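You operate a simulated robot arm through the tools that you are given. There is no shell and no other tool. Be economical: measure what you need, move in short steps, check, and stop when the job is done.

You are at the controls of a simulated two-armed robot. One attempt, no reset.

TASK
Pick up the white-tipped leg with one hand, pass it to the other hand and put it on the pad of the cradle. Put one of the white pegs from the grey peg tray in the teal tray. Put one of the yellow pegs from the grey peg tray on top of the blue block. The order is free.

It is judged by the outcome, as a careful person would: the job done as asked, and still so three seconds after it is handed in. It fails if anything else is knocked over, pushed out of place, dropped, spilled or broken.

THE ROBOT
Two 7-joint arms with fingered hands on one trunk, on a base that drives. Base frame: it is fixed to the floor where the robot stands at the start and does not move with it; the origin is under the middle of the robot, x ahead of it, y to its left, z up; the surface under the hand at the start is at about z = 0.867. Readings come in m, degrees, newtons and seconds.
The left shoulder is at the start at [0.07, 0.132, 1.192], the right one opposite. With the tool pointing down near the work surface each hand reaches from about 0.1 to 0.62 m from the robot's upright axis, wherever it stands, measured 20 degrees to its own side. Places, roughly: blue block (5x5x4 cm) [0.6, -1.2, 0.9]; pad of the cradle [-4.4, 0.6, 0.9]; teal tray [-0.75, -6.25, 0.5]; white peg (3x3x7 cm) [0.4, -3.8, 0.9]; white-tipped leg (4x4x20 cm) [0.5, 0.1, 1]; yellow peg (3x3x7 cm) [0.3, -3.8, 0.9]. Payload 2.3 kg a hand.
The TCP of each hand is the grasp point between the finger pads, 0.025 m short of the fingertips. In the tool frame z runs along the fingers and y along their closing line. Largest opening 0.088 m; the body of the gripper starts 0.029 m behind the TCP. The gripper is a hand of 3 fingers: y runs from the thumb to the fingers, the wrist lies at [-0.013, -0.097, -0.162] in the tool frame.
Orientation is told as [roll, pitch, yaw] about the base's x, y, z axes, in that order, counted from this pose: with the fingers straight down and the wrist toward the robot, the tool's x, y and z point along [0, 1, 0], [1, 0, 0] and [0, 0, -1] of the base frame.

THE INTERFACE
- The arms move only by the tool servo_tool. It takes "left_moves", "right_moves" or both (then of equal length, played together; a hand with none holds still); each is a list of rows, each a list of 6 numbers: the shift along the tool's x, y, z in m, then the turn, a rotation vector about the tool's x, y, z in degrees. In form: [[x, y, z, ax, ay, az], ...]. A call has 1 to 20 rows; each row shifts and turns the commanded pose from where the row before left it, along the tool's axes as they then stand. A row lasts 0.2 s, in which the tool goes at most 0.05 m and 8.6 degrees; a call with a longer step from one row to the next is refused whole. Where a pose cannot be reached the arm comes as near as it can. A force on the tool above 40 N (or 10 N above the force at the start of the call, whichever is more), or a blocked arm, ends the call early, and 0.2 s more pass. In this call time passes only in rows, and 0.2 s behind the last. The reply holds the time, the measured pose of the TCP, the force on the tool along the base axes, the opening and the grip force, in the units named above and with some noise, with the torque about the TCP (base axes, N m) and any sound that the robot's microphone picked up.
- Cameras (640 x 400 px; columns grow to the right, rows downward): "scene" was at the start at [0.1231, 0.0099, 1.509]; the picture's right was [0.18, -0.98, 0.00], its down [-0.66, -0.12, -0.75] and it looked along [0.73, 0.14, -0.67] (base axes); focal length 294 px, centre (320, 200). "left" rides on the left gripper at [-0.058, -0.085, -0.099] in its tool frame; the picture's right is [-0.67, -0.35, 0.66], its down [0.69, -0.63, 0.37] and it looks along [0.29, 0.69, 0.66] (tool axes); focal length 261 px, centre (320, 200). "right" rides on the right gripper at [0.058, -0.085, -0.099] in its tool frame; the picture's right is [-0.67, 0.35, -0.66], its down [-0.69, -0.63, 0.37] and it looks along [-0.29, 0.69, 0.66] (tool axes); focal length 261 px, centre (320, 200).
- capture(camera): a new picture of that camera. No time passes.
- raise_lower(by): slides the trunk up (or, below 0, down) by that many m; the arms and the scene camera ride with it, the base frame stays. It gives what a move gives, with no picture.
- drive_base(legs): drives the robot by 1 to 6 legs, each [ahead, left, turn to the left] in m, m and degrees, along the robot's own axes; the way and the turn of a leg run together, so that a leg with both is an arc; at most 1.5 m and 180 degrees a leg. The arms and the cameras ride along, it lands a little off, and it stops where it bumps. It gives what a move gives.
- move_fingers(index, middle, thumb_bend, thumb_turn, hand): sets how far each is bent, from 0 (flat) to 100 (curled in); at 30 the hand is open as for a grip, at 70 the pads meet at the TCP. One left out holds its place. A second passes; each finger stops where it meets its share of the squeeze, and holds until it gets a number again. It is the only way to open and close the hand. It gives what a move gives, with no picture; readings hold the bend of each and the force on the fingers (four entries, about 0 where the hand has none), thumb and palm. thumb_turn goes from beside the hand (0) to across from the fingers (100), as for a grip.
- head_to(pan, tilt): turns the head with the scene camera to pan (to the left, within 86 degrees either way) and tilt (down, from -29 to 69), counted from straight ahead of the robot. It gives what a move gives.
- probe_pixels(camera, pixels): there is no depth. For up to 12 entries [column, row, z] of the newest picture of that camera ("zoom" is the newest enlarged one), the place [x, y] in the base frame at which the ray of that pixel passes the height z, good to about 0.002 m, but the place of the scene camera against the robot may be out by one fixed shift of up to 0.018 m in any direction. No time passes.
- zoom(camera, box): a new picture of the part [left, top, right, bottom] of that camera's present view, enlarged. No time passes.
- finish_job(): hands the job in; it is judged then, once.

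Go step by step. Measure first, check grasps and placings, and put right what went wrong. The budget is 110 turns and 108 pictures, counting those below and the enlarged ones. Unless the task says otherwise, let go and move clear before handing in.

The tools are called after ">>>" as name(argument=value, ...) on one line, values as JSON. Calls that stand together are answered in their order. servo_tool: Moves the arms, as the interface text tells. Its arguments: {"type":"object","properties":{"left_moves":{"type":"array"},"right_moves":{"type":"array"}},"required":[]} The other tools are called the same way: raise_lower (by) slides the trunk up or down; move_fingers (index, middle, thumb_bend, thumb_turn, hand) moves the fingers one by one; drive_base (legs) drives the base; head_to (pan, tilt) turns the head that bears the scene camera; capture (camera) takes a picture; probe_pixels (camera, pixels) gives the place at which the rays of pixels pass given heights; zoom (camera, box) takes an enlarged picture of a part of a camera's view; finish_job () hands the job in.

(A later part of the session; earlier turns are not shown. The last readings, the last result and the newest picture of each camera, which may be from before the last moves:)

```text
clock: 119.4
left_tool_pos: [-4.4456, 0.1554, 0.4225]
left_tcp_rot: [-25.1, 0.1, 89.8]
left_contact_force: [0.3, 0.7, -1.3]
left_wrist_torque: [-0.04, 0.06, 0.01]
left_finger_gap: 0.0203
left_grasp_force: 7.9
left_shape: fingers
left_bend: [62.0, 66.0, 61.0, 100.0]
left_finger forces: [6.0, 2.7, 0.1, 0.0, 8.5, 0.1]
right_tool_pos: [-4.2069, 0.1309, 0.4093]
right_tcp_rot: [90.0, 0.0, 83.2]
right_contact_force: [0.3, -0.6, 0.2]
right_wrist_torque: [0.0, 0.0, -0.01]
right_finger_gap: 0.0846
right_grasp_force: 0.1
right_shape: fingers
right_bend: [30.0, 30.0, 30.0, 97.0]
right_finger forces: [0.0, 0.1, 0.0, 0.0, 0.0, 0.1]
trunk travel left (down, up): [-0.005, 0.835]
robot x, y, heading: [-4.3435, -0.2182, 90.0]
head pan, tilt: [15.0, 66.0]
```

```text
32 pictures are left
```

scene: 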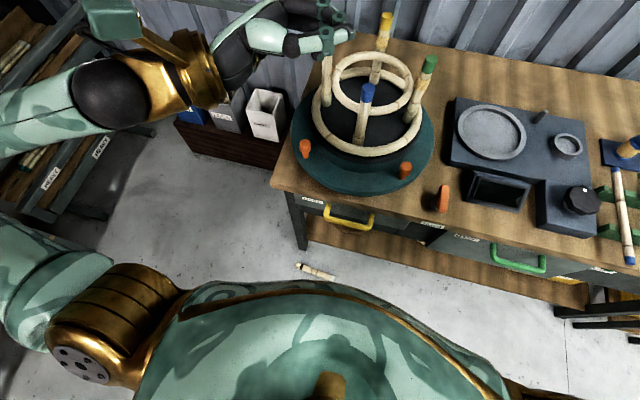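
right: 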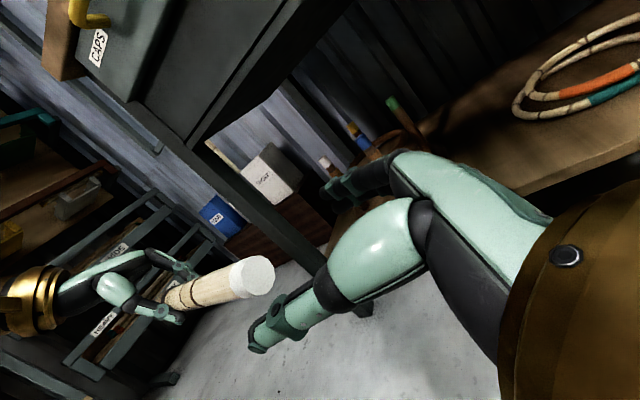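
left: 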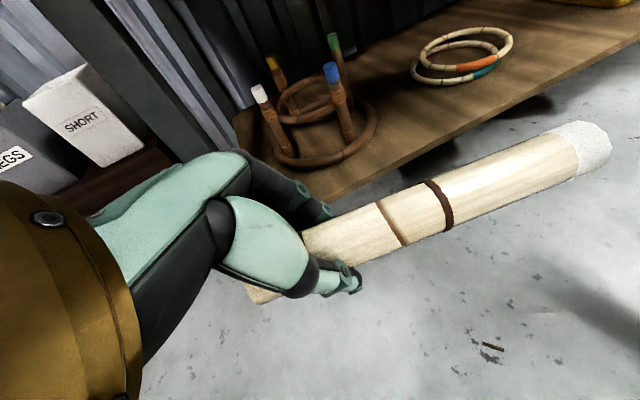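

The leg is nearly coaxial with the right hand, about 6 mm low. I'll correct that, advance and close to 70, then check before releasing anything.

>>> servo_tool(right_moves=[[-0.006, 0, 0.03, 0, 0, 0], [0, 0, 0.03, 0, 0, 0], [0, 0, 0.025, 0, 0, 0], [0, 0, 0.022, 0, 0, 0]])

>>> move_fingers(hand="right", index=70, middle=70, thumb_bend=70)

>>> capture(camera="right")

```text
clock: 120.4
left_tool_pos: [-4.4464, 0.156, 0.4205]
left_tcp_rot: [-25.0, 0.0, 89.8]
left_contact_force: [0.3, -0.4, -1.3]
left_wrist_torque: [-0.03, 0.05, 0.05]
left_finger_gap: 0.0199
left_grasp_force: 8.5
left_shape: fingers
left_bend: [62.0, 66.0, 61.0, 100.0]
left_finger forces: [5.8, 2.6, 0.1, 0.0, 8.4, 0.1]
right_tool_pos: [-4.2396, 0.1259, 0.4013]
right_tcp_rot: [90.0, -0.1, 83.0]
right_contact_force: [-0.1, -1.0, -0.7]
right_wrist_torque: [-0.01, -0.02, 0.0]
right_finger_gap: 0.0848
right_grasp_force: 0.1
right_shape: fingers
right_bend: [30.0, 30.0, 30.0, 97.0]
right_finger forces: [0.0, 0.0, 0.0, 0.1, 0.0, 0.1]
right hand out of reach, approached as far as the arm can: row 1, 2, 3, 4
trunk travel left (down, up): [-0.005, 0.835]
robot x, y, heading: [-4.3468, -0.2166, 89.9]
head pan, tilt: [15.0, 66.0]
```

```text
clock: 121.4
left_tool_pos: [-4.4452, 0.1555, 0.4226]
left_tcp_rot: [-25.1, 0.0, 89.7]
left_contact_force: [-0.4, 0.4, -1.0]
left_wrist_torque: [0.0, 0.04, -0.01]
left_finger_gap: 0.02
left_grasp_force: 8.7
left_shape: fingers
left_bend: [62.0, 66.0, 61.0, 100.0]
left_finger forces: [6.0, 2.7, 0.1, 0.0, 8.4, 0.1]
right_tool_pos: [-4.2393, 0.1252, 0.3999]
right_tcp_rot: [90.0, -0.1, 83.0]
right_contact_force: [0.0, -0.1, 0.3]
right_wrist_torque: [-0.01, 0.0, -0.01]
right_finger_gap: 0.0002
right_grasp_force: 0.1
right_shape: fingers
right_bend: [70.0, 70.0, 70.0, 97.0]
right_finger forces: [0.0, 0.0, 0.0, 0.1, 0.0, 0.0]
trunk travel left (down, up): [-0.005, 0.835]
robot x, y, heading: [-4.3445, -0.2182, 89.9]
head pan, tilt: [15.0, 66.0]
```

```text
31 pictures are left
```

right: 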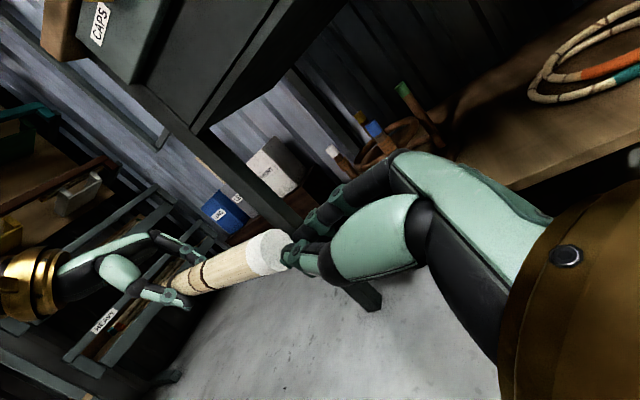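

The right arm ran out of reach before the leg and closed on nothing. The left hand still holds the leg. I'll reopen the right hand and bring the leg to it with the left.

>>> move_fingers(hand="right", index=30, middle=30, thumb_bend=30)

>>> servo_tool(left_moves=[[0, -0.0157, 0, 0, 0, 0], [-0.0164, 0, 0.0093, 0, 0, 0], [-0.0164, 0, 0.0093, 0, 0, 0], [-0.0164, 0, 0.0093, 0, 0, 0], [-0.0164, 0, 0.0093, 0, 0, 0], [0, 0, 0, 0, 0, 0]])

>>> capture(camera="right")

```text
clock: 122.4
left_tool_pos: [-4.4459, 0.1556, 0.4223]
left_tcp_rot: [-25.0, -0.1, 89.8]
left_contact_force: [0.2, -0.4, -0.8]
left_wrist_torque: [0.02, 0.03, 0.02]
left_finger_gap: 0.02
left_grasp_force: 8.5
left_shape: fingers
left_bend: [62.0, 66.0, 61.0, 100.0]
left_finger forces: [5.9, 2.7, 0.0, 0.0, 8.4, 0.1]
right_tool_pos: [-4.2391, 0.1261, 0.4016]
right_tcp_rot: [89.9, 0.0, 83.0]
right_contact_force: [-0.3, 0.2, -0.1]
right_wrist_torque: [0.0, 0.01, 0.0]
right_finger_gap: 0.0844
right_grasp_force: 0.1
right_shape: fingers
right_bend: [30.0, 30.0, 30.0, 97.0]
right_finger forces: [0.0, 0.0, 0.0, 0.0, 0.0, 0.1]
trunk travel left (down, up): [-0.005, 0.835]
robot x, y, heading: [-4.3441, -0.2205, 89.9]
head pan, tilt: [15.0, 66.0]
```

```text
clock: 123.8
left_tool_pos: [-4.371, 0.1405, 0.4156]
left_tcp_rot: [-25.1, -0.1, 89.9]
left_contact_force: [0.4, 0.3, -1.4]
left_wrist_torque: [0.0, 0.08, 0.02]
left_finger_gap: 0.0199
left_grasp_force: 8.3
left_shape: fingers
left_bend: [62.0, 66.0, 61.0, 100.0]
left_finger forces: [5.9, 2.5, 0.0, 0.1, 8.3, 0.0]
right_tool_pos: [-4.2385, 0.1259, 0.4011]
right_tcp_rot: [90.1, 0.0, 83.0]
right_contact_force: [-0.1, -0.1, 0.0]
right_wrist_torque: [0.0, 0.02, -0.01]
right_finger_gap: 0.0843
right_grasp_force: 0.1
right_shape: fingers
right_bend: [30.0, 30.0, 30.0, 97.0]
right_finger forces: [0.0, 0.1, 0.0, 0.1, 0.0, 0.0]
trunk travel left (down, up): [-0.005, 0.835]
robot x, y, heading: [-4.344, -0.2197, 89.7]
head pan, tilt: [15.0, 66.0]
```

```text
30 pictures are left
```

right: 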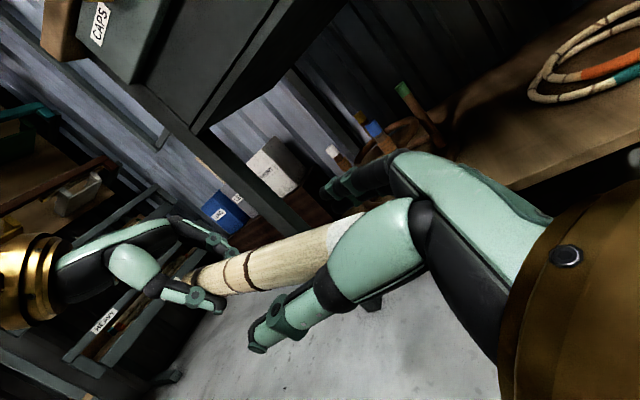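

>>> capture(camera="left")

>>> zoom(camera="right", box=[170, 160, 410, 360])

```text
29 pictures are left
```

left: 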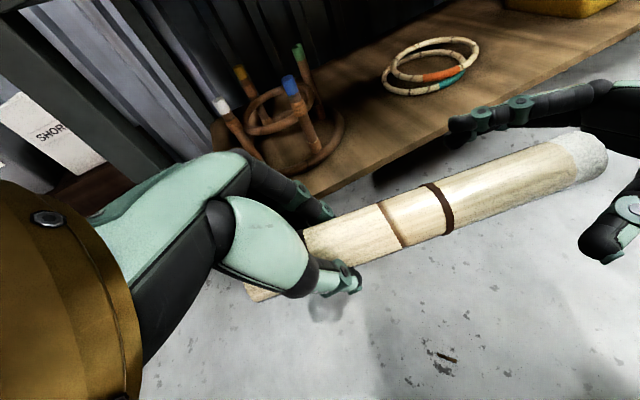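

```text
2.00 times, centred on (290, 260) of right
```

zoom: 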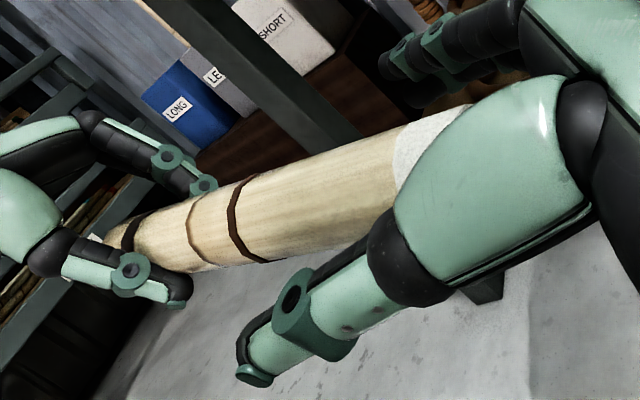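

Solving the band positions in the right view puts the axis about 13 mm to the thumb side and 6 mm up, with the end near the palm. I'll correct the right hand for that and close to 70.

>>> servo_tool(right_moves=[[0.005, -0.012, -0.004, 0, 0, 0], [0, 0, 0, 0, 0, 0]])

>>> move_fingers(hand="right", index=70, middle=70, thumb_bend=70)

```text
clock: 124.4
left_tool_pos: [-4.3707, 0.1385, 0.4164]
left_tcp_rot: [-25.0, 0.1, 89.8]
left_contact_force: [0.2, -0.2, -0.6]
left_wrist_torque: [0.01, 0.04, 0.01]
left_finger_gap: 0.02
left_grasp_force: 8.7
left_shape: fingers
left_bend: [62.0, 66.0, 61.0, 100.0]
left_finger forces: [5.9, 2.6, 0.0, 0.0, 8.2, 0.0]
right_tool_pos: [-4.2329, 0.1211, 0.4029]
right_tcp_rot: [90.1, -0.1, 83.1]
right_contact_force: [0.3, 0.1, 0.8]
right_wrist_torque: [-0.04, 0.04, -0.01]
right_finger_gap: 0.0846
right_grasp_force: 0.0
right_shape: fingers
right_bend: [30.0, 30.0, 30.0, 97.0]
right_finger forces: [0.1, 0.0, 0.0, 0.1, 0.0, 0.0]
right hand out of reach, approached as far as the arm can: row 1
trunk travel left (down, up): [-0.005, 0.835]
robot x, y, heading: [-4.347, -0.2184, 89.7]
head pan, tilt: [15.0, 66.0]
```

```text
clock: 125.4
left_tool_pos: [-4.3716, 0.1392, 0.4164]
left_tcp_rot: [-25.0, 0.0, 89.9]
left_contact_force: [-0.1, -0.2, -0.6]
left_wrist_torque: [-0.04, 0.06, -0.08]
left_finger_gap: 0.0198
left_grasp_force: 8.7
left_shape: fingers
left_bend: [62.0, 66.0, 61.0, 100.0]
left_finger forces: [5.1, 3.4, 0.0, 0.0, 8.9, 0.1]
right_tool_pos: [-4.2337, 0.1212, 0.4031]
right_tcp_rot: [90.0, -0.1, 83.2]
right_contact_force: [-0.1, 0.8, -0.2]
right_wrist_torque: [-0.02, 0.02, -0.04]
right_finger_gap: 0.0106
right_grasp_force: 5.9
right_shape: fingers
right_bend: [67.0, 63.0, 62.0, 96.0]
right_finger forces: [1.3, 5.7, 0.0, 0.1, 5.2, 0.0]
trunk travel left (down, up): [-0.005, 0.835]
robot x, y, heading: [-4.3458, -0.22, 89.8]
head pan, tilt: [15.0, 66.0]
```

The grip is lighter on the index finger: 67/63/62 with 5.9 N. The left hand still holds, so I'll tighten to 75 and check.

>>> move_fingers(hand="right", index=75, middle=75, thumb_bend=75)

```text
clock: 126.4
left_tool_pos: [-4.3723, 0.1395, 0.4157]
left_tcp_rot: [-25.1, 0.0, 89.8]
left_contact_force: [0.6, 0.1, -0.2]
left_wrist_torque: [0.03, 0.0, -0.02]
left_finger_gap: 0.0198
left_grasp_force: 8.3
left_shape: fingers
left_bend: [62.0, 67.0, 61.0, 100.0]
left_finger forces: [6.4, 2.0, 0.0, 0.0, 7.8, 0.0]
right_tool_pos: [-4.2326, 0.1202, 0.405]
right_tcp_rot: [89.9, 0.0, 83.2]
right_contact_force: [-0.2, -0.6, -0.2]
right_wrist_torque: [-0.02, 0.04, 0.0]
right_finger_gap: 0.0
right_grasp_force: 0.0
right_shape: fingers
right_bend: [75.0, 75.0, 71.0, 97.0]
right_finger forces: [0.0, 0.0, 0.1, 0.0, 0.0, 0.1]
trunk travel left (down, up): [-0.005, 0.835]
robot x, y, heading: [-4.345, -0.2205, 89.7]
head pan, tilt: [15.0, 66.0]
```

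It slipped off again, but this time the left hand keeps the leg. I'll look at which side it slipped to.

>>> zoom(camera="right", box=[170, 160, 410, 360])

>>> zoom(camera="left", box=[400, 60, 640, 280])

```text
2.00 times, centred on (290, 260) of right
```

zoom: 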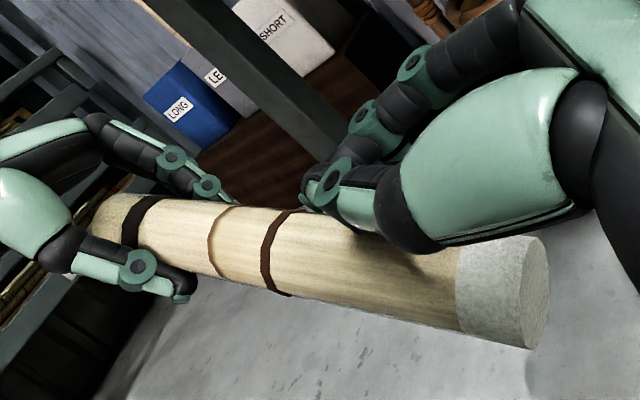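

```text
1.82 times, centred on (520, 170) of left
```

zoom: 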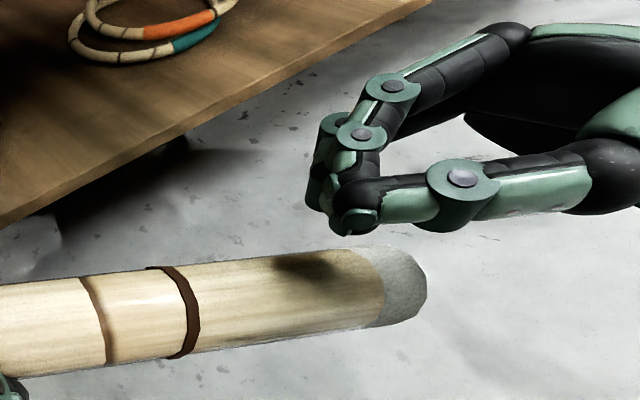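

The right fingers pushed the leg down, so it sat low in the hand. A sturdier plan is for the left hand to roll until the leg stands upright with the white tip up, and for the right hand to take it from above like the first pick. I'll move the right hand up and away and roll both hands.

>>> servo_tool(right_moves=[[0.03, 0, -0.02, 0, 0, 0], [0.03, 0, -0.03, 0, 0, 0], [0.03, 0, -0.03, 0, 0, 0], [0.03, 0, -0.03, 6.8, 0, 0], [0.03, 0, 0, 0, -7.5, 0], [0.03, 0, 0, 0, -7.5, 0], [0, 0, 0, 0, -7.5, 0], [0, 0, 0, 0, -7.5, 0], [0, 0, 0, 0, -7.5, 0], [0, 0, 0, 0, -7.5, 0], [0, 0, 0, 0, -7.5, 0], [0, 0, 0, 0, -7.5, 0], [0, 0, 0, 0, -7.5, 0], [0, 0, 0, 0, -7.5, 0], [0, 0, 0, 0, -7.5, 0], [0, 0, 0, 0, -7.5, 0]])

>>> servo_tool(left_moves=[[0.018, 0, -0.008, 0, 0, 0], [0.018, 0, -0.008, 0, 0, 0], [0.018, 0, -0.008, 0, 0, 0], [0.018, 0, -0.008, 0, 0, 0], [0, 0, 0, 0, -6, 0], [0, 0, 0, 0, -6, 0], [0, 0, 0, 0, -6, 0], [0, 0, 0, 0, -6, 0], [0, 0, 0, 0, -6, 0], [0, 0, 0, 0, -6, 0], [0, 0, 0, 0, -6, 0], [0, 0, 0, 0, -6, 0], [0, 0, 0, 0, -6, 0], [0, 0, 0, 0, -6, 0], [0, 0, 0, 0, -6, 0], [0, 0, 0, 0, -6, 0]])

>>> move_fingers(hand="right", index=30, middle=30, thumb_bend=30)

>>> head_to(pan=5, tilt=50)

>>> capture(camera="scene")

```text
clock: 129.8
left_tool_pos: [-4.3727, 0.1404, 0.4154]
left_tcp_rot: [-25.1, 0.0, 89.7]
left_contact_force: [0.1, 0.3, -1.1]
left_wrist_torque: [0.03, 0.03, 0.05]
left_finger_gap: 0.0196
left_grasp_force: 8.3
left_shape: fingers
left_bend: [62.0, 67.0, 61.0, 100.0]
left_finger forces: [6.4, 1.8, 0.0, 0.1, 7.7, 0.0]
right_tool_pos: [-4.1289, 0.1085, 0.5814]
right_tcp_rot: [0.0, 0.0, 89.8]
right_contact_force: [-0.7, 0.0, 0.0]
right_wrist_torque: [-0.01, 0.0, 0.02]
right_finger_gap: 0.0003
right_grasp_force: 0.1
right_shape: fingers
right_bend: [75.0, 75.0, 71.0, 97.0]
right_finger forces: [0.0, 0.1, 0.1, 0.0, 0.1, 0.0]
trunk travel left (down, up): [-0.005, 0.835]
robot x, y, heading: [-4.345, -0.2184, 89.8]
head pan, tilt: [15.0, 66.0]
```

```text
clock: 133.2
left_tool_pos: [-4.4422, 0.1351, 0.4142]
left_tcp_rot: [-88.7, 0.1, 88.1]
left_contact_force: [-0.2, 0.3, -0.7]
left_wrist_torque: [0.0, 0.02, -0.01]
left_finger_gap: 0.0193
left_grasp_force: 8.0
left_shape: fingers
left_bend: [62.0, 68.0, 61.0, 100.0]
left_finger forces: [6.4, 1.7, 0.0, 0.0, 7.9, 0.0]
left hand out of reach, approached as far as the arm can: row 14, 15
right_tool_pos: [-4.1279, 0.1088, 0.582]
right_tcp_rot: [0.1, 0.0, 89.8]
right_contact_force: [0.0, -0.6, -0.5]
right_wrist_torque: [0.0, -0.01, 0.01]
right_finger_gap: 0.0002
right_grasp_force: 0.0
right_shape: fingers
right_bend: [75.0, 75.0, 71.0, 97.0]
right_finger forces: [0.0, 0.0, 0.1, 0.1, 0.0, 0.0]
trunk travel left (down, up): [-0.005, 0.835]
robot x, y, heading: [-4.3449, -0.2167, 90.2]
head pan, tilt: [15.0, 66.0]
```

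```text
clock: 134.2
left_tool_pos: [-4.4424, 0.1344, 0.4136]
left_tcp_rot: [-88.6, 0.2, 88.0]
left_contact_force: [-0.3, -0.1, -1.3]
left_wrist_torque: [0.03, 0.03, 0.0]
left_finger_gap: 0.0191
left_grasp_force: 7.9
left_shape: fingers
left_bend: [62.0, 68.0, 62.0, 100.0]
left_finger forces: [6.5, 1.7, 0.0, 0.0, 7.8, 0.0]
right_tool_pos: [-4.129, 0.1083, 0.5815]
right_tcp_rot: [0.0, 0.0, 89.9]
right_contact_force: [-0.5, 0.5, 0.3]
right_wrist_torque: [0.01, 0.01, -0.03]
right_finger_gap: 0.0844
right_grasp_force: 0.0
right_shape: fingers
right_bend: [30.0, 30.0, 30.0, 97.0]
right_finger forces: [0.0, 0.0, 0.1, 0.0, 0.0, 0.0]
trunk travel left (down, up): [-0.005, 0.835]
robot x, y, heading: [-4.3493, -0.2153, 90.0]
head pan, tilt: [15.0, 66.0]
```

```text
clock: 134.9
left_tool_pos: [-4.4419, 0.1363, 0.4133]
left_tcp_rot: [-88.7, 0.2, 88.0]
left_contact_force: [-0.3, 0.3, -1.2]
left_wrist_torque: [0.01, 0.05, 0.01]
left_finger_gap: 0.0197
left_grasp_force: 7.3
left_shape: fingers
left_bend: [62.0, 68.0, 62.0, 100.0]
left_finger forces: [6.5, 1.7, 0.0, 0.1, 7.7, 0.0]
right_tool_pos: [-4.129, 0.1089, 0.5832]
right_tcp_rot: [0.0, 0.0, 89.8]
right_contact_force: [-0.8, -0.3, -0.3]
right_wrist_torque: [0.0, 0.0, 0.0]
right_finger_gap: 0.0843
right_grasp_force: 0.1
right_shape: fingers
right_bend: [30.0, 30.0, 30.0, 97.0]
right_finger forces: [0.0, 0.1, 0.0, 0.1, 0.0, 0.1]
trunk travel left (down, up): [-0.005, 0.835]
robot x, y, heading: [-4.3453, -0.2216, 89.8]
head pan, tilt: [5.0, 50.0]
```

```text
25 pictures are left
```

scene: 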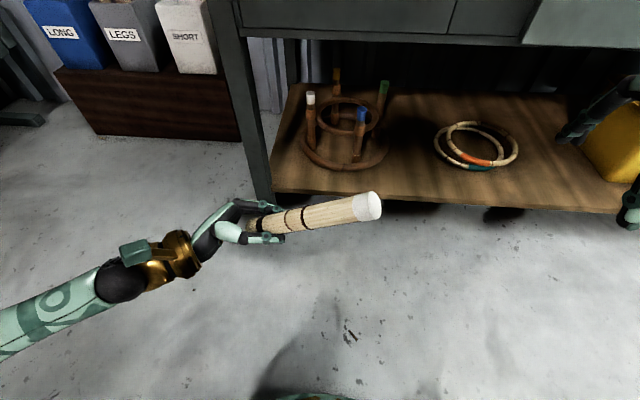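

The left roll limit is reached; the leg now points right and upward. I'll match the right hand to its direction, measuring with both wrist cameras.

>>> capture(camera="right")

>>> capture(camera="left")

```text
24 pictures are left
```

right: 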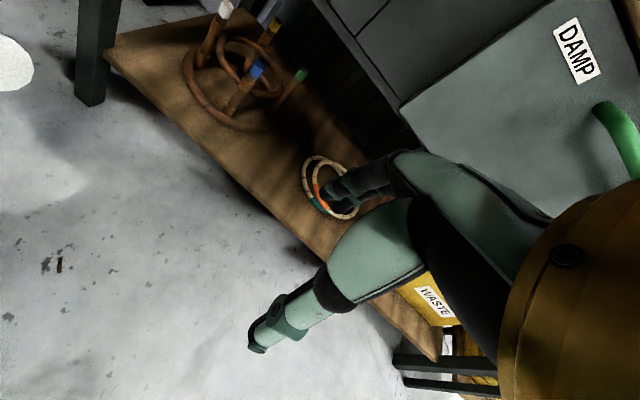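

```text
23 pictures are left
```

left: 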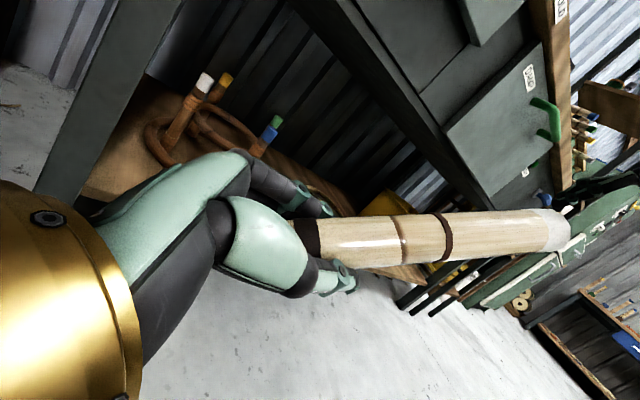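

>>> probe_pixels(camera="right", pixels=[[5, 62, 0.44], [5, 62, 0.46], [5, 62, 0.48], [5, 62, 0.5]])

>>> probe_pixels(camera="left", pixels=[[562, 230, 0.46], [562, 230, 0.48], [562, 230, 0.5], [445, 237, 0.42], [445, 237, 0.44], [445, 237, 0.46]])

>>> probe_pixels(camera="scene", pixels=[[373, 206, 0.46], [373, 206, 0.48], [373, 206, 0.5], [304, 218, 0.42], [304, 218, 0.44], [304, 218, 0.46]])

```text
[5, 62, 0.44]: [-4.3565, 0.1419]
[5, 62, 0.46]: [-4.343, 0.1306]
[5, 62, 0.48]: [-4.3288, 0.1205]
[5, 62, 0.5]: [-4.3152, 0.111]
```

```text
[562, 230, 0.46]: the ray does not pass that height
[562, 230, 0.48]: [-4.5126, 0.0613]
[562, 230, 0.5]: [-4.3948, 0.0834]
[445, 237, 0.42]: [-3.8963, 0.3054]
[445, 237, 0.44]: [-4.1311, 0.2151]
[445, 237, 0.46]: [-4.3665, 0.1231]
```

```text
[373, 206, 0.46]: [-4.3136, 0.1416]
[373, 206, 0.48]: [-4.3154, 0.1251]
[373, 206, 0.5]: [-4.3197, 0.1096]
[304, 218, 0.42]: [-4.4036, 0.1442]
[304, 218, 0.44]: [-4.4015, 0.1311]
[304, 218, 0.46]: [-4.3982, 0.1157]
```

The white end is at (-4.318, 0.106, 0.504) and the brown band at (-4.400, 0.112, 0.463), so the leg rises at 27°. I'll shift the leg 9 cm right and set the right hand coaxial, 10 cm short of its grip.

>>> servo_tool(right_moves=[[0, 0, -0.02, 0, 7, 0], [0, 0, 0, 0, 7, 0], [0, 0, 0, 0, 7, 0], [0, 0, 0, 0, 7, 0], [0, 0, 0, 0, 7, 0], [0, 0, 0, 0, 7, 0], [0, 0, 0, 0, 7, 0], [0, 0, 0, 0, 7, 0], [0, 0, 0, 0, 7, 0], [0, 0, 0, -3.6, 0, 1.8]], left_moves=[[0, 0, 0.01, 0, 0, 0], [0, 0, 0.01, 0, 0, 0], [0, 0, 0.01, 0, 0, 0], [0, 0, 0.01, 0, 0, 0], [0, 0, 0.01, 0, 0, 0], [0, 0, 0.01, 0, 0, 0], [0, 0, 0.01, 0, 0, 0], [0, 0, 0.01, 0, 0, 0], [0, 0, 0.01, 0, 0, 0], [0, 0, 0, 0, 0, 0]])

>>> capture(camera="right")

```text
clock: 137.2
left_tool_pos: [-4.3547, 0.133, 0.4152]
left_tcp_rot: [-90.6, 0.2, 88.5]
left_contact_force: [0.1, -0.9, 0.1]
left_wrist_torque: [0.03, 0.04, -0.02]
left_finger_gap: 0.0193
left_grasp_force: 7.4
left_shape: fingers
left_bend: [62.0, 68.0, 62.0, 100.0]
left_finger forces: [6.5, 1.4, 0.0, 0.0, 7.8, 0.1]
right_tool_pos: [-4.1285, 0.1088, 0.6021]
right_tcp_rot: [63.1, 0.1, 85.8]
right_contact_force: [-0.7, -0.1, 0.7]
right_wrist_torque: [0.02, 0.01, -0.03]
right_finger_gap: 0.0843
right_grasp_force: 0.1
right_shape: fingers
right_bend: [30.0, 30.0, 30.0, 97.0]
right_finger forces: [0.0, 0.1, 0.1, 0.0, 0.0, 0.0]
trunk travel left (down, up): [-0.005, 0.835]
robot x, y, heading: [-4.3451, -0.2189, 89.9]
head pan, tilt: [5.0, 50.0]
```

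```text
22 pictures are left
```

right: 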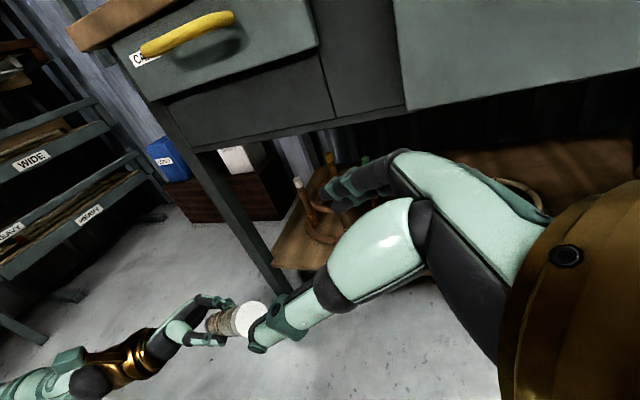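

>>> probe_pixels(camera="right", pixels=[[252, 318, 0.49], [252, 318, 0.5], [252, 318, 0.51], [252, 318, 0.52], [215, 324, 0.46], [215, 324, 0.47]])

```text
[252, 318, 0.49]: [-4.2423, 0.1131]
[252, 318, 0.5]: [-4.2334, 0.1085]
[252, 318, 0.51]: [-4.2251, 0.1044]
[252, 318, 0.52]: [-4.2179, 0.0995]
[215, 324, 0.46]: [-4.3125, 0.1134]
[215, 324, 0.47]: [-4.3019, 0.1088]
```

The leg is coaxial with the right hand, with its end at (-4.2305, 0.107, 0.504). I'll shift sideways and advance to 26 mm past the end.

>>> servo_tool(right_moves=[[-0.021, -0.0047, 0, 0, 0, 0], [-0.021, -0.0047, 0, 0, 0, 0], [0, 0, 0.04, 0, 0, 0], [0, 0, 0.04, 0, 0, 0], [0, 0, 0.03, 0, 0, 0], [0, 0, 0.03, 0, 0, 0], [0, 0, 0.021, 0, 0, 0], [0, 0, 0, 0, 0, 0]])

>>> capture(camera="left")

```text
clock: 138.9
left_tool_pos: [-4.3546, 0.1341, 0.4141]
left_tcp_rot: [-90.5, 0.2, 88.6]
left_contact_force: [0.2, 0.4, -1.1]
left_wrist_torque: [-0.01, 0.04, -0.01]
left_finger_gap: 0.0194
left_grasp_force: 8.0
left_shape: fingers
left_bend: [62.0, 68.0, 62.0, 100.0]
left_finger forces: [6.5, 1.5, 0.1, 0.1, 7.8, 0.0]
right_tool_pos: [-4.2528, 0.1072, 0.4911]
right_tcp_rot: [63.0, 0.0, 85.8]
right_contact_force: [0.0, 0.2, 0.4]
right_wrist_torque: [0.0, 0.01, 0.02]
right_finger_gap: 0.0846
right_grasp_force: 0.0
right_shape: fingers
right_bend: [30.0, 30.0, 30.0, 97.0]
right_finger forces: [0.1, 0.0, 0.0, 0.0, 0.1, 0.1]
trunk travel left (down, up): [-0.005, 0.835]
robot x, y, heading: [-4.3445, -0.2233, 89.9]
head pan, tilt: [5.0, 50.0]
```

```text
21 pictures are left
```

left: 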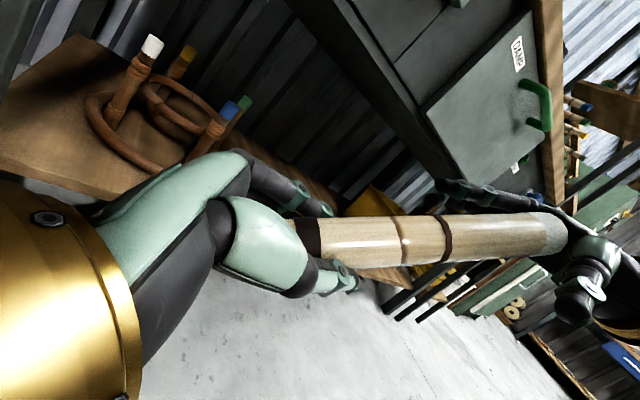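

The TCP is on target and the leg runs into the right hand between fingers and thumb. I'll close to 68 first and read.

>>> move_fingers(hand="right", index=70, middle=70, thumb_bend=70)

```text
clock: 139.9
left_tool_pos: [-4.355, 0.1343, 0.4142]
left_tcp_rot: [-90.4, 0.2, 88.6]
left_contact_force: [-1.3, -5.4, -1.6]
left_wrist_torque: [0.0, 0.05, -0.1]
left_finger_gap: 0.0193
left_grasp_force: 8.3
left_shape: fingers
left_bend: [63.0, 69.0, 61.0, 100.0]
left_finger forces: [4.5, 1.2, 0.0, 0.0, 10.9, 0.0]
right_tool_pos: [-4.2502, 0.1072, 0.4915]
right_tcp_rot: [63.0, -0.2, 85.8]
right_contact_force: [0.6, 5.7, 1.1]
right_wrist_torque: [0.42, 0.01, -0.5]
right_finger_gap: 0.0199
right_grasp_force: 14.7
right_shape: fingers
right_bend: [58.0, 58.0, 65.0, 97.0]
right_finger forces: [7.2, 10.3, 0.1, 0.0, 11.7, 0.0]
trunk travel left (down, up): [-0.005, 0.835]
robot x, y, heading: [-4.3434, -0.2213, 89.8]
head pan, tilt: [5.0, 50.0]
```

A solid grip: 14.7 N, and both fingers and the thumb are loaded. I'll tighten slightly and check again before the left lets go.

>>> move_fingers(hand="right", index=74, middle=74, thumb_bend=74)

```text
clock: 140.9
left_tool_pos: [-4.3545, 0.1341, 0.4144]
left_tcp_rot: [-90.5, 0.3, 88.5]
left_contact_force: [0.1, -6.1, -0.6]
left_wrist_torque: [0.04, 0.02, -0.09]
left_finger_gap: 0.0194
left_grasp_force: 8.3
left_shape: fingers
left_bend: [63.0, 69.0, 61.0, 100.0]
left_finger forces: [4.4, 1.1, 0.1, 0.1, 11.0, 0.1]
right_tool_pos: [-4.2504, 0.1071, 0.4913]
right_tcp_rot: [63.0, 0.0, 85.8]
right_contact_force: [-0.5, 5.9, -0.2]
right_wrist_torque: [0.51, 0.01, -0.52]
right_finger_gap: 0.0176
right_grasp_force: 19.5
right_shape: fingers
right_bend: [54.0, 58.0, 67.0, 97.0]
right_finger forces: [11.9, 11.0, 0.0, 0.0, 16.1, 0.0]
trunk travel left (down, up): [-0.005, 0.835]
robot x, y, heading: [-4.3457, -0.2168, 89.7]
head pan, tilt: [5.0, 50.0]
```

The right hand holds with 19.5 N, balanced. I'll open the left hand and check the right grip.

>>> move_fingers(hand="left", index=30, middle=30, thumb_bend=30)

```text
clock: 141.9
left_tool_pos: [-4.3549, 0.135, 0.4146]
left_tcp_rot: [-90.4, 0.2, 88.5]
left_contact_force: [1.3, -0.1, -0.1]
left_wrist_torque: [0.0, 0.02, 0.0]
left_finger_gap: 0.0846
left_grasp_force: 0.1
left_shape: fingers
left_bend: [30.0, 30.0, 30.0, 98.0]
left_finger forces: [0.0, 0.0, 0.0, 0.0, 0.1, 0.0]
right_tool_pos: [-4.2525, 0.1082, 0.4905]
right_tcp_rot: [63.0, 0.0, 85.9]
right_contact_force: [1.4, -0.8, 0.1]
right_wrist_torque: [0.0, -0.05, -0.03]
right_finger_gap: 0.0145
right_grasp_force: 14.1
right_shape: fingers
right_bend: [71.0, 62.0, 66.0, 95.0]
right_finger forces: [7.6, 7.5, 0.0, 0.0, 13.1, 0.1]
trunk travel left (down, up): [-0.005, 0.835]
robot x, y, heading: [-4.3411, -0.2223, 90.1]
head pan, tilt: [5.0, 50.0]
```

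The leg is now held by the right hand alone at 14 N. I'll back the left hand off leftwards and then roll the right hand to fingers-down.

>>> servo_tool(left_moves=[[0, 0, -0.02, 0, 0, 0], [0, 0, -0.03, 0, 0, 0], [0, 0, -0.03, 0, 0, 0], [0, 0, -0.04, 0, 0, 0], [0, 0, -0.04, 0, 0, 0]])

>>> servo_tool(right_moves=[[0, 0, 0, 3.6, 0, -1.8], [0, 0, 0, 0, -7, 0], [0, 0, 0, 0, -7, 0], [0, 0, 0, 0, -7, 0], [0, 0, 0, 0, -7, 0], [0, 0, 0, 0, -7, 0], [0, 0, 0, 0, -7, 0], [0, 0, 0, 0, -7, 0], [0, 0, 0, 0, -7, 0], [0, 0, 0, 0, -7, 0]])

>>> capture(camera="right")

```text
clock: 143.2
left_tool_pos: [-4.5158, 0.1398, 0.412]
left_tcp_rot: [-90.5, 0.1, 88.4]
left_contact_force: [0.2, 0.3, 0.1]
left_wrist_torque: [-0.02, 0.02, 0.01]
left_finger_gap: 0.0844
left_grasp_force: 0.1
left_shape: fingers
left_bend: [30.0, 30.0, 30.0, 98.0]
left_finger forces: [0.0, 0.0, 0.1, 0.0, 0.1, 0.0]
right_tool_pos: [-4.2514, 0.1078, 0.4911]
right_tcp_rot: [63.0, 0.0, 85.7]
right_contact_force: [0.1, 0.4, -0.5]
right_wrist_torque: [-0.03, -0.08, -0.03]
right_finger_gap: 0.0146
right_grasp_force: 13.8
right_shape: fingers
right_bend: [71.0, 62.0, 66.0, 95.0]
right_finger forces: [7.7, 7.5, 0.0, 0.0, 13.1, 0.0]
trunk travel left (down, up): [-0.005, 0.835]
robot x, y, heading: [-4.3509, -0.2183, 89.7]
head pan, tilt: [5.0, 50.0]
```

```text
clock: 145.3
left_tool_pos: [-4.5159, 0.1388, 0.4122]
left_tcp_rot: [-90.5, 0.3, 88.5]
left_contact_force: [0.8, 0.7, -0.5]
left_wrist_torque: [0.01, 0.02, 0.02]
left_finger_gap: 0.0844
left_grasp_force: 0.1
left_shape: fingers
left_bend: [30.0, 30.0, 30.0, 98.0]
left_finger forces: [0.1, 0.0, 0.0, 0.0, 0.0, 0.0]
right_tool_pos: [-4.2538, 0.1087, 0.492]
right_tcp_rot: [-0.1, 0.0, 89.9]
right_contact_force: [0.4, 0.0, -0.9]
right_wrist_torque: [0.02, 0.04, -0.02]
right_finger_gap: 0.0134
right_grasp_force: 13.4
right_shape: fingers
right_bend: [72.0, 62.0, 66.0, 95.0]
right_finger forces: [7.8, 7.2, 0.1, 0.0, 12.5, 0.0]
trunk travel left (down, up): [-0.005, 0.835]
robot x, y, heading: [-4.3476, -0.2193, 89.9]
head pan, tilt: [5.0, 50.0]
```

```text
20 pictures are left
```

right: 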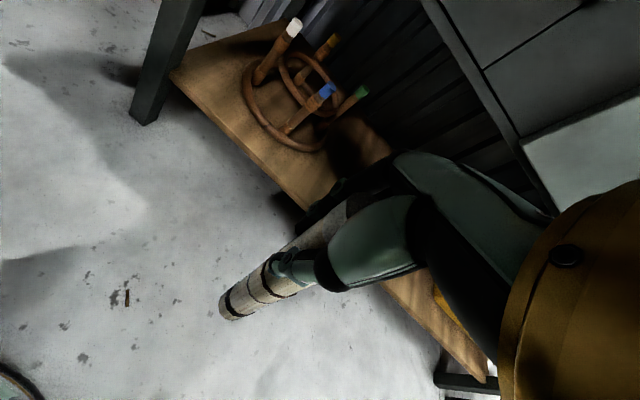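

>>> probe_pixels(camera="right", pixels=[[229, 307, 0.32], [229, 307, 0.325], [237, 301, 0.35], [259, 284, 0.4], [259, 284, 0.41], [226, 312, 0.32]])

>>> zoom(camera="right", box=[200, 200, 360, 330])

```text
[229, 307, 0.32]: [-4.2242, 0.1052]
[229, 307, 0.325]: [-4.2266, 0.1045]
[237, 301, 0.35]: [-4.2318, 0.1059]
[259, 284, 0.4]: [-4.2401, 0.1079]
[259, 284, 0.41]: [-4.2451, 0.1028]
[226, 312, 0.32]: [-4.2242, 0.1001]
```

```text
3.08 times, centred on (280, 265) of right
```

zoom: 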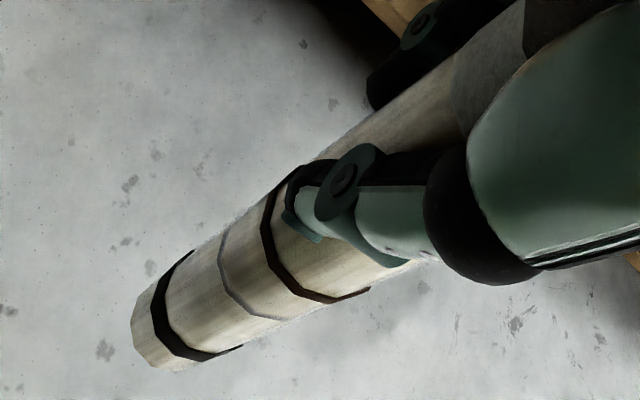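

The leg leans 9.7° to the right in the hand. I'll roll the right hand to hang it vertical, straighten the left hand, and raise the trunk.

>>> servo_tool(left_moves=[[0, 0, 0, 0, 7.5, 0], [0, 0, 0, 0, 7.5, 0], [0, 0, 0, 0, 7.5, 0], [0, 0, 0, 0, 7.5, 0], [0, 0, 0, 0, 7.5, 0], [0, 0, 0, 0, 7.5, 0], [0, 0, 0, 0, 7.5, 0], [0, 0, 0, 0, 7.5, 0], [0, 0, 0, 0, 7.5, 0], [0, 0, 0, 0, 7.5, 0], [0, 0, 0, 0, 7.5, 0], [0, 0, 0, 0, 7.5, 0]], right_moves=[[0, 0, 0, 0, 4.85, 0], [0, 0, 0, 0, 4.85, 0], [0, 0, 0, 0, 0, 0], [0, 0, 0, 0, 0, 0], [0, 0, 0, 0, 0, 0], [0, 0, 0, 0, 0, 0], [0, 0, 0, 0, 0, 0], [0, 0, 0, 0, 0, 0], [0, 0, 0, 0, 0, 0], [0, 0, 0, 0, 0, 0], [0, 0, 0, 0, 0, 0], [0, 0, 0, 0, 0, 0]])

>>> raise_lower(by=0.4)

>>> raise_lower(by=0.4)

>>> head_to(pan=0, tilt=50)

>>> capture(camera="scene")

```text
clock: 147.9
left_tool_pos: [-4.5141, 0.1383, 0.4135]
left_tcp_rot: [-0.2, 0.2, 88.5]
left_contact_force: [0.0, 0.4, 0.0]
left_wrist_torque: [-0.01, 0.02, 0.0]
left_finger_gap: 0.0845
left_grasp_force: 0.2
left_shape: fingers
left_bend: [30.0, 30.0, 30.0, 98.0]
left_finger forces: [0.0, 0.0, 0.1, 0.0, 0.1, 0.0]
right_tool_pos: [-4.2547, 0.1084, 0.4918]
right_tcp_rot: [9.7, 0.0, 89.7]
right_contact_force: [-0.4, -0.6, -0.7]
right_wrist_torque: [0.01, -0.01, 0.0]
right_finger_gap: 0.0135
right_grasp_force: 13.7
right_shape: fingers
right_bend: [72.0, 62.0, 66.0, 95.0]
right_finger forces: [7.6, 7.1, 0.0, 0.0, 12.3, 0.0]
trunk travel left (down, up): [-0.005, 0.835]
robot x, y, heading: [-4.3468, -0.2193, 89.7]
head pan, tilt: [5.0, 50.0]
```

```text
clock: 151.8
left_tool_pos: [-4.5152, 0.139, 0.8124]
left_tcp_rot: [-0.5, 0.2, 88.6]
left_contact_force: [0.1, -1.3, 0.5]
left_wrist_torque: [-0.01, 0.03, 0.02]
left_finger_gap: 0.0844
left_grasp_force: 0.1
left_shape: fingers
left_bend: [30.0, 30.0, 30.0, 98.0]
left_finger forces: [0.1, 0.1, 0.0, 0.1, 0.0, 0.1]
right_tool_pos: [-4.2553, 0.1087, 0.8924]
right_tcp_rot: [9.6, 0.0, 89.9]
right_contact_force: [1.0, -0.7, -0.6]
right_wrist_torque: [0.01, -0.03, 0.01]
right_finger_gap: 0.0133
right_grasp_force: 13.5
right_shape: fingers
right_bend: [72.0, 62.0, 66.0, 95.0]
right_finger forces: [7.6, 7.1, 0.1, 0.1, 12.2, 0.1]
trunk travel left (down, up): [-0.405, 0.435]
robot x, y, heading: [-4.3454, -0.222, 89.8]
head pan, tilt: [5.0, 50.0]
```

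```text
clock: 155.6
left_tool_pos: [-4.5143, 0.1389, 1.2135]
left_tcp_rot: [-0.5, 0.2, 88.4]
left_contact_force: [-0.4, 0.0, -1.3]
left_wrist_torque: [-0.02, -0.01, 0.02]
left_finger_gap: 0.0845
left_grasp_force: 0.0
left_shape: fingers
left_bend: [30.0, 30.0, 30.0, 98.0]
left_finger forces: [0.0, 0.1, 0.0, 0.0, 0.0, 0.1]
right_tool_pos: [-4.2548, 0.1102, 1.2919]
right_tcp_rot: [9.7, 0.0, 89.8]
right_contact_force: [-0.4, -0.1, -0.5]
right_wrist_torque: [0.0, -0.04, 0.02]
right_finger_gap: 0.0133
right_grasp_force: 13.2
right_shape: fingers
right_bend: [72.0, 62.0, 66.0, 95.0]
right_finger forces: [7.6, 7.1, 0.1, 0.1, 12.2, 0.1]
trunk travel left (down, up): [-0.805, 0.035]
robot x, y, heading: [-4.3432, -0.222, 89.9]
head pan, tilt: [5.0, 50.0]
```

```text
clock: 156.3
left_tool_pos: [-4.5146, 0.1399, 1.2133]
left_tcp_rot: [-0.5, 0.3, 88.5]
left_contact_force: [-0.1, 0.0, -0.2]
left_wrist_torque: [0.02, -0.01, 0.03]
left_finger_gap: 0.0847
left_grasp_force: 0.1
left_shape: fingers
left_bend: [30.0, 30.0, 30.0, 98.0]
left_finger forces: [0.0, 0.0, 0.0, 0.1, 0.0, 0.0]
right_tool_pos: [-4.2549, 0.1094, 1.2923]
right_tcp_rot: [9.6, 0.0, 89.9]
right_contact_force: [-0.1, -0.5, 0.2]
right_wrist_torque: [0.0, -0.01, 0.01]
right_finger_gap: 0.0132
right_grasp_force: 13.6
right_shape: fingers
right_bend: [72.0, 62.0, 66.0, 95.0]
right_finger forces: [7.6, 7.1, 0.0, 0.0, 12.2, 0.0]
trunk travel left (down, up): [-0.805, 0.035]
robot x, y, heading: [-4.3456, -0.2227, 89.7]
head pan, tilt: [0.0, 50.0]
```

```text
18 pictures are left
```

scene: 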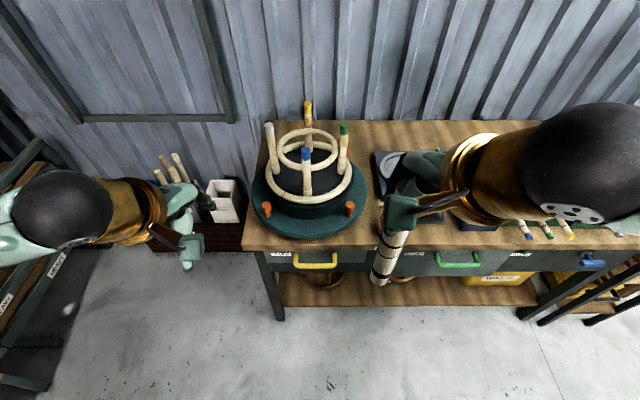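

The leg hangs nearly vertical at (390,260). I'll measure the ring centre and post tops from this picture.

>>> zoom(camera="scene", box=[240, 90, 440, 300])

>>> probe_pixels(camera="scene", pixels=[[277, 150, 1.0], [339, 150, 1.0], [307, 167, 1.0], [308, 129, 1.0], [268, 124, 1.06], [306, 150, 1.06], [344, 127, 1.06], [307, 203, 0.94]])

```text
1.90 times, centred on (340, 195) of scene
```

zoom: 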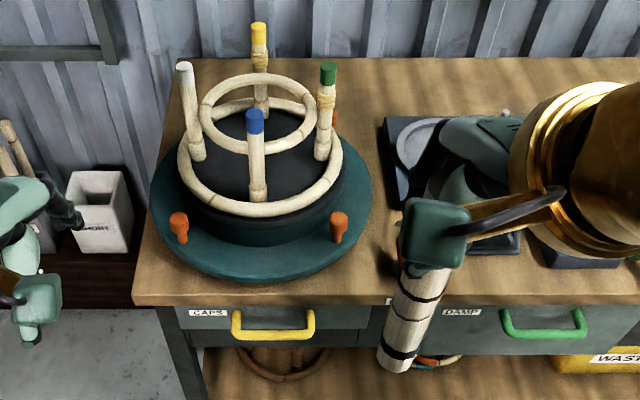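

```text
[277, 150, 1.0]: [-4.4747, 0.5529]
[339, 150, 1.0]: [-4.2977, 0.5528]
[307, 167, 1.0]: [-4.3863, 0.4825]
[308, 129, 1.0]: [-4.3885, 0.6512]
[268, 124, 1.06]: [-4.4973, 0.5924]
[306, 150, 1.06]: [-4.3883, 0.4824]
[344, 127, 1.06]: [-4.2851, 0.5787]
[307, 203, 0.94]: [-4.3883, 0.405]
```

The small ring is centred near (-4.38, 0.55), and the post tops may reach z≈1.12. I'll raise the trunk fully, drive 0.23 m ahead, and move the leg over the ring centre with its bottom above the posts.

>>> raise_lower(by=0.033)

>>> drive_base(legs=[[0.23, 0, 0]])

>>> servo_tool(right_moves=[[0.02, 0.036, 0.003, 0, 0, 0], [0.02, 0.036, 0.003, 0, 0, 0], [0.02, 0.036, 0.003, 0, 0, 0], [0.02, 0.036, 0.003, 0, 0, 0], [0.02, 0.036, 0.003, 0, 0, 0]])

>>> capture(camera="right")

```text
clock: 157.1
left_tool_pos: [-4.5146, 0.1392, 1.2461]
left_tcp_rot: [-0.4, 0.2, 88.5]
left_contact_force: [-0.9, -1.5, 0.2]
left_wrist_torque: [-0.07, 0.03, -0.02]
left_finger_gap: 0.0846
left_grasp_force: 0.0
left_shape: fingers
left_bend: [30.0, 30.0, 30.0, 98.0]
left_finger forces: [0.1, 0.0, 0.1, 0.1, 0.0, 0.0]
right_tool_pos: [-4.2546, 0.1088, 1.3257]
right_tcp_rot: [9.7, -0.1, 89.7]
right_contact_force: [0.5, 0.3, -0.3]
right_wrist_torque: [0.01, -0.01, -0.02]
right_finger_gap: 0.0132
right_grasp_force: 13.6
right_shape: fingers
right_bend: [72.0, 62.0, 66.0, 95.0]
right_finger forces: [7.5, 7.0, 0.0, 0.1, 12.2, 0.0]
trunk travel left (down, up): [-0.838, 0.002]
robot x, y, heading: [-4.3426, -0.2186, 90.0]
head pan, tilt: [0.0, 50.0]
```

```text
clock: 158.8
left_tool_pos: [-4.5137, 0.3675, 1.2477]
left_tcp_rot: [-0.5, 0.0, 88.4]
left_contact_force: [0.3, -0.2, 0.4]
left_wrist_torque: [-0.01, -0.02, -0.01]
left_finger_gap: 0.0845
left_grasp_force: 0.1
left_shape: fingers
left_bend: [30.0, 30.0, 30.0, 98.0]
left_finger forces: [0.0, 0.1, 0.1, 0.0, 0.0, 0.0]
right_tool_pos: [-4.2529, 0.3358, 1.3257]
right_tcp_rot: [9.7, -0.1, 89.8]
right_contact_force: [-0.2, -0.5, 0.3]
right_wrist_torque: [0.03, 0.02, -0.01]
right_finger_gap: 0.0133
right_grasp_force: 13.4
right_shape: fingers
right_bend: [72.0, 62.0, 66.0, 95.0]
right_finger forces: [7.6, 7.1, 0.0, 0.0, 12.2, 0.0]
trunk travel left (down, up): [-0.838, 0.002]
robot x, y, heading: [-4.3462, 0.0152, 89.6]
head pan, tilt: [0.0, 50.0]
```

```text
clock: 160.0
left_tool_pos: [-4.5146, 0.3728, 1.2456]
left_tcp_rot: [-0.7, 0.2, 88.5]
left_contact_force: [0.1, -0.3, 0.3]
left_wrist_torque: [-0.03, -0.01, -0.03]
left_finger_gap: 0.0846
left_grasp_force: 0.0
left_shape: fingers
left_bend: [30.0, 30.0, 30.0, 98.0]
left_finger forces: [0.0, 0.1, 0.0, 0.0, 0.1, 0.0]
right_tool_pos: [-4.3577, 0.5241, 1.3253]
right_tcp_rot: [9.5, 0.3, 89.8]
right_contact_force: [0.2, 0.3, -0.6]
right_wrist_torque: [-0.03, -0.01, 0.01]
right_finger_gap: 0.0126
right_grasp_force: 13.0
right_shape: fingers
right_bend: [72.0, 63.0, 66.0, 95.0]
right_finger forces: [7.4, 6.9, 0.0, 0.0, 11.6, 0.1]
trunk travel left (down, up): [-0.838, 0.002]
robot x, y, heading: [-4.3478, 0.0103, 89.9]
head pan, tilt: [0.0, 50.0]
```

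```text
16 pictures are left
```

right: 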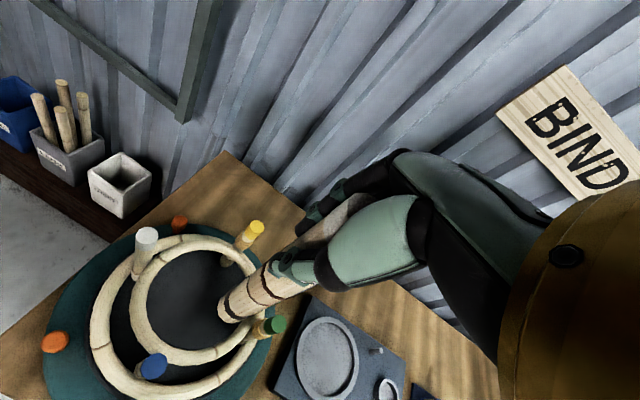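

>>> probe_pixels(camera="right", pixels=[[135, 300, 1.01], [250, 290, 1.01], [185, 243, 1.01], [205, 358, 1.01], [146, 237, 1.1], [152, 366, 1.1], [270, 325, 1.1], [254, 228, 1.1], [229, 308, 1.153], [229, 308, 1.145], [193, 300, 0.93], [193, 300, 1.01]])

```text
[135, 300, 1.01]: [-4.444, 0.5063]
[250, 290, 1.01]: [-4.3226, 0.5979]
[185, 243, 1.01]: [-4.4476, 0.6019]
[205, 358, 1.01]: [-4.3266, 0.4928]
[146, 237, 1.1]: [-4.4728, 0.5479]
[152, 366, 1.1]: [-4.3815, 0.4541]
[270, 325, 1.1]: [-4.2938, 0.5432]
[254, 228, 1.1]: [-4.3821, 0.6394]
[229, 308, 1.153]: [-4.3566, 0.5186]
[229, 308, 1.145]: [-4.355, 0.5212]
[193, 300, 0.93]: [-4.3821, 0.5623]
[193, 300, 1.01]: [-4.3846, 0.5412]
```

The posts put the centre at (-4.383, 0.547), and the leg is vertical within 2°. I'll centre it and descend to a bottom height of about 0.98.

>>> servo_tool(right_moves=[[0.0128, 0.014, 0.0022, 0, 0, 0], [0.0128, 0.014, 0.0022, 0, 0, 0], [0, 0, 0, 0, 0, 0], [-0.0059, 0, 0.0345, 0, 0, 0], [-0.0059, 0, 0.0345, 0, 0, 0], [-0.0059, 0, 0.0345, 0, 0, 0], [-0.0059, 0, 0.0345, 0, 0, 0], [-0.0059, 0, 0.0345, 0, 0, 0]])

>>> capture(camera="right")

```text
clock: 161.8
left_tool_pos: [-4.5136, 0.3718, 1.245]
left_tcp_rot: [-0.5, 0.1, 88.4]
left_contact_force: [0.7, -0.4, -0.8]
left_wrist_torque: [-0.01, 0.01, -0.01]
left_finger_gap: 0.0846
left_grasp_force: 0.0
left_shape: fingers
left_bend: [30.0, 30.0, 30.0, 98.0]
left_finger forces: [0.0, 0.0, 0.0, 0.1, 0.0, 0.1]
right_tool_pos: [-4.3767, 0.5298, 1.1433]
right_tcp_rot: [9.6, 0.0, 89.8]
right_contact_force: [-0.7, 0.6, -1.0]
right_wrist_torque: [0.02, 0.01, -0.02]
right_finger_gap: 0.0117
right_grasp_force: 12.6
right_shape: fingers
right_bend: [72.0, 63.0, 66.0, 95.0]
right_finger forces: [7.2, 6.9, 0.0, 0.0, 11.1, 0.0]
right hand out of reach, approached as far as the arm can: row 1, 2
trunk travel left (down, up): [-0.838, 0.002]
robot x, y, heading: [-4.3454, 0.0118, 89.5]
head pan, tilt: [0.0, 50.0]
```

```text
15 pictures are left
```

right: 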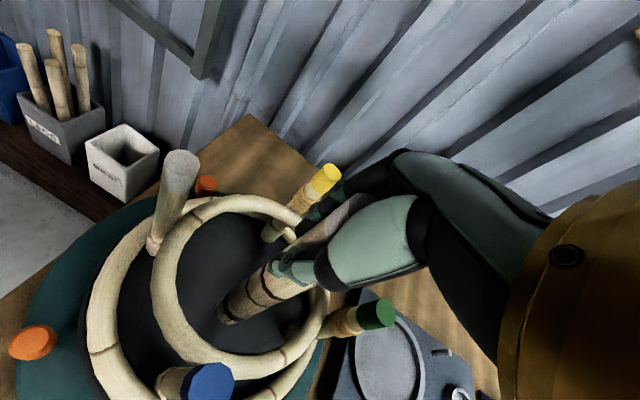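

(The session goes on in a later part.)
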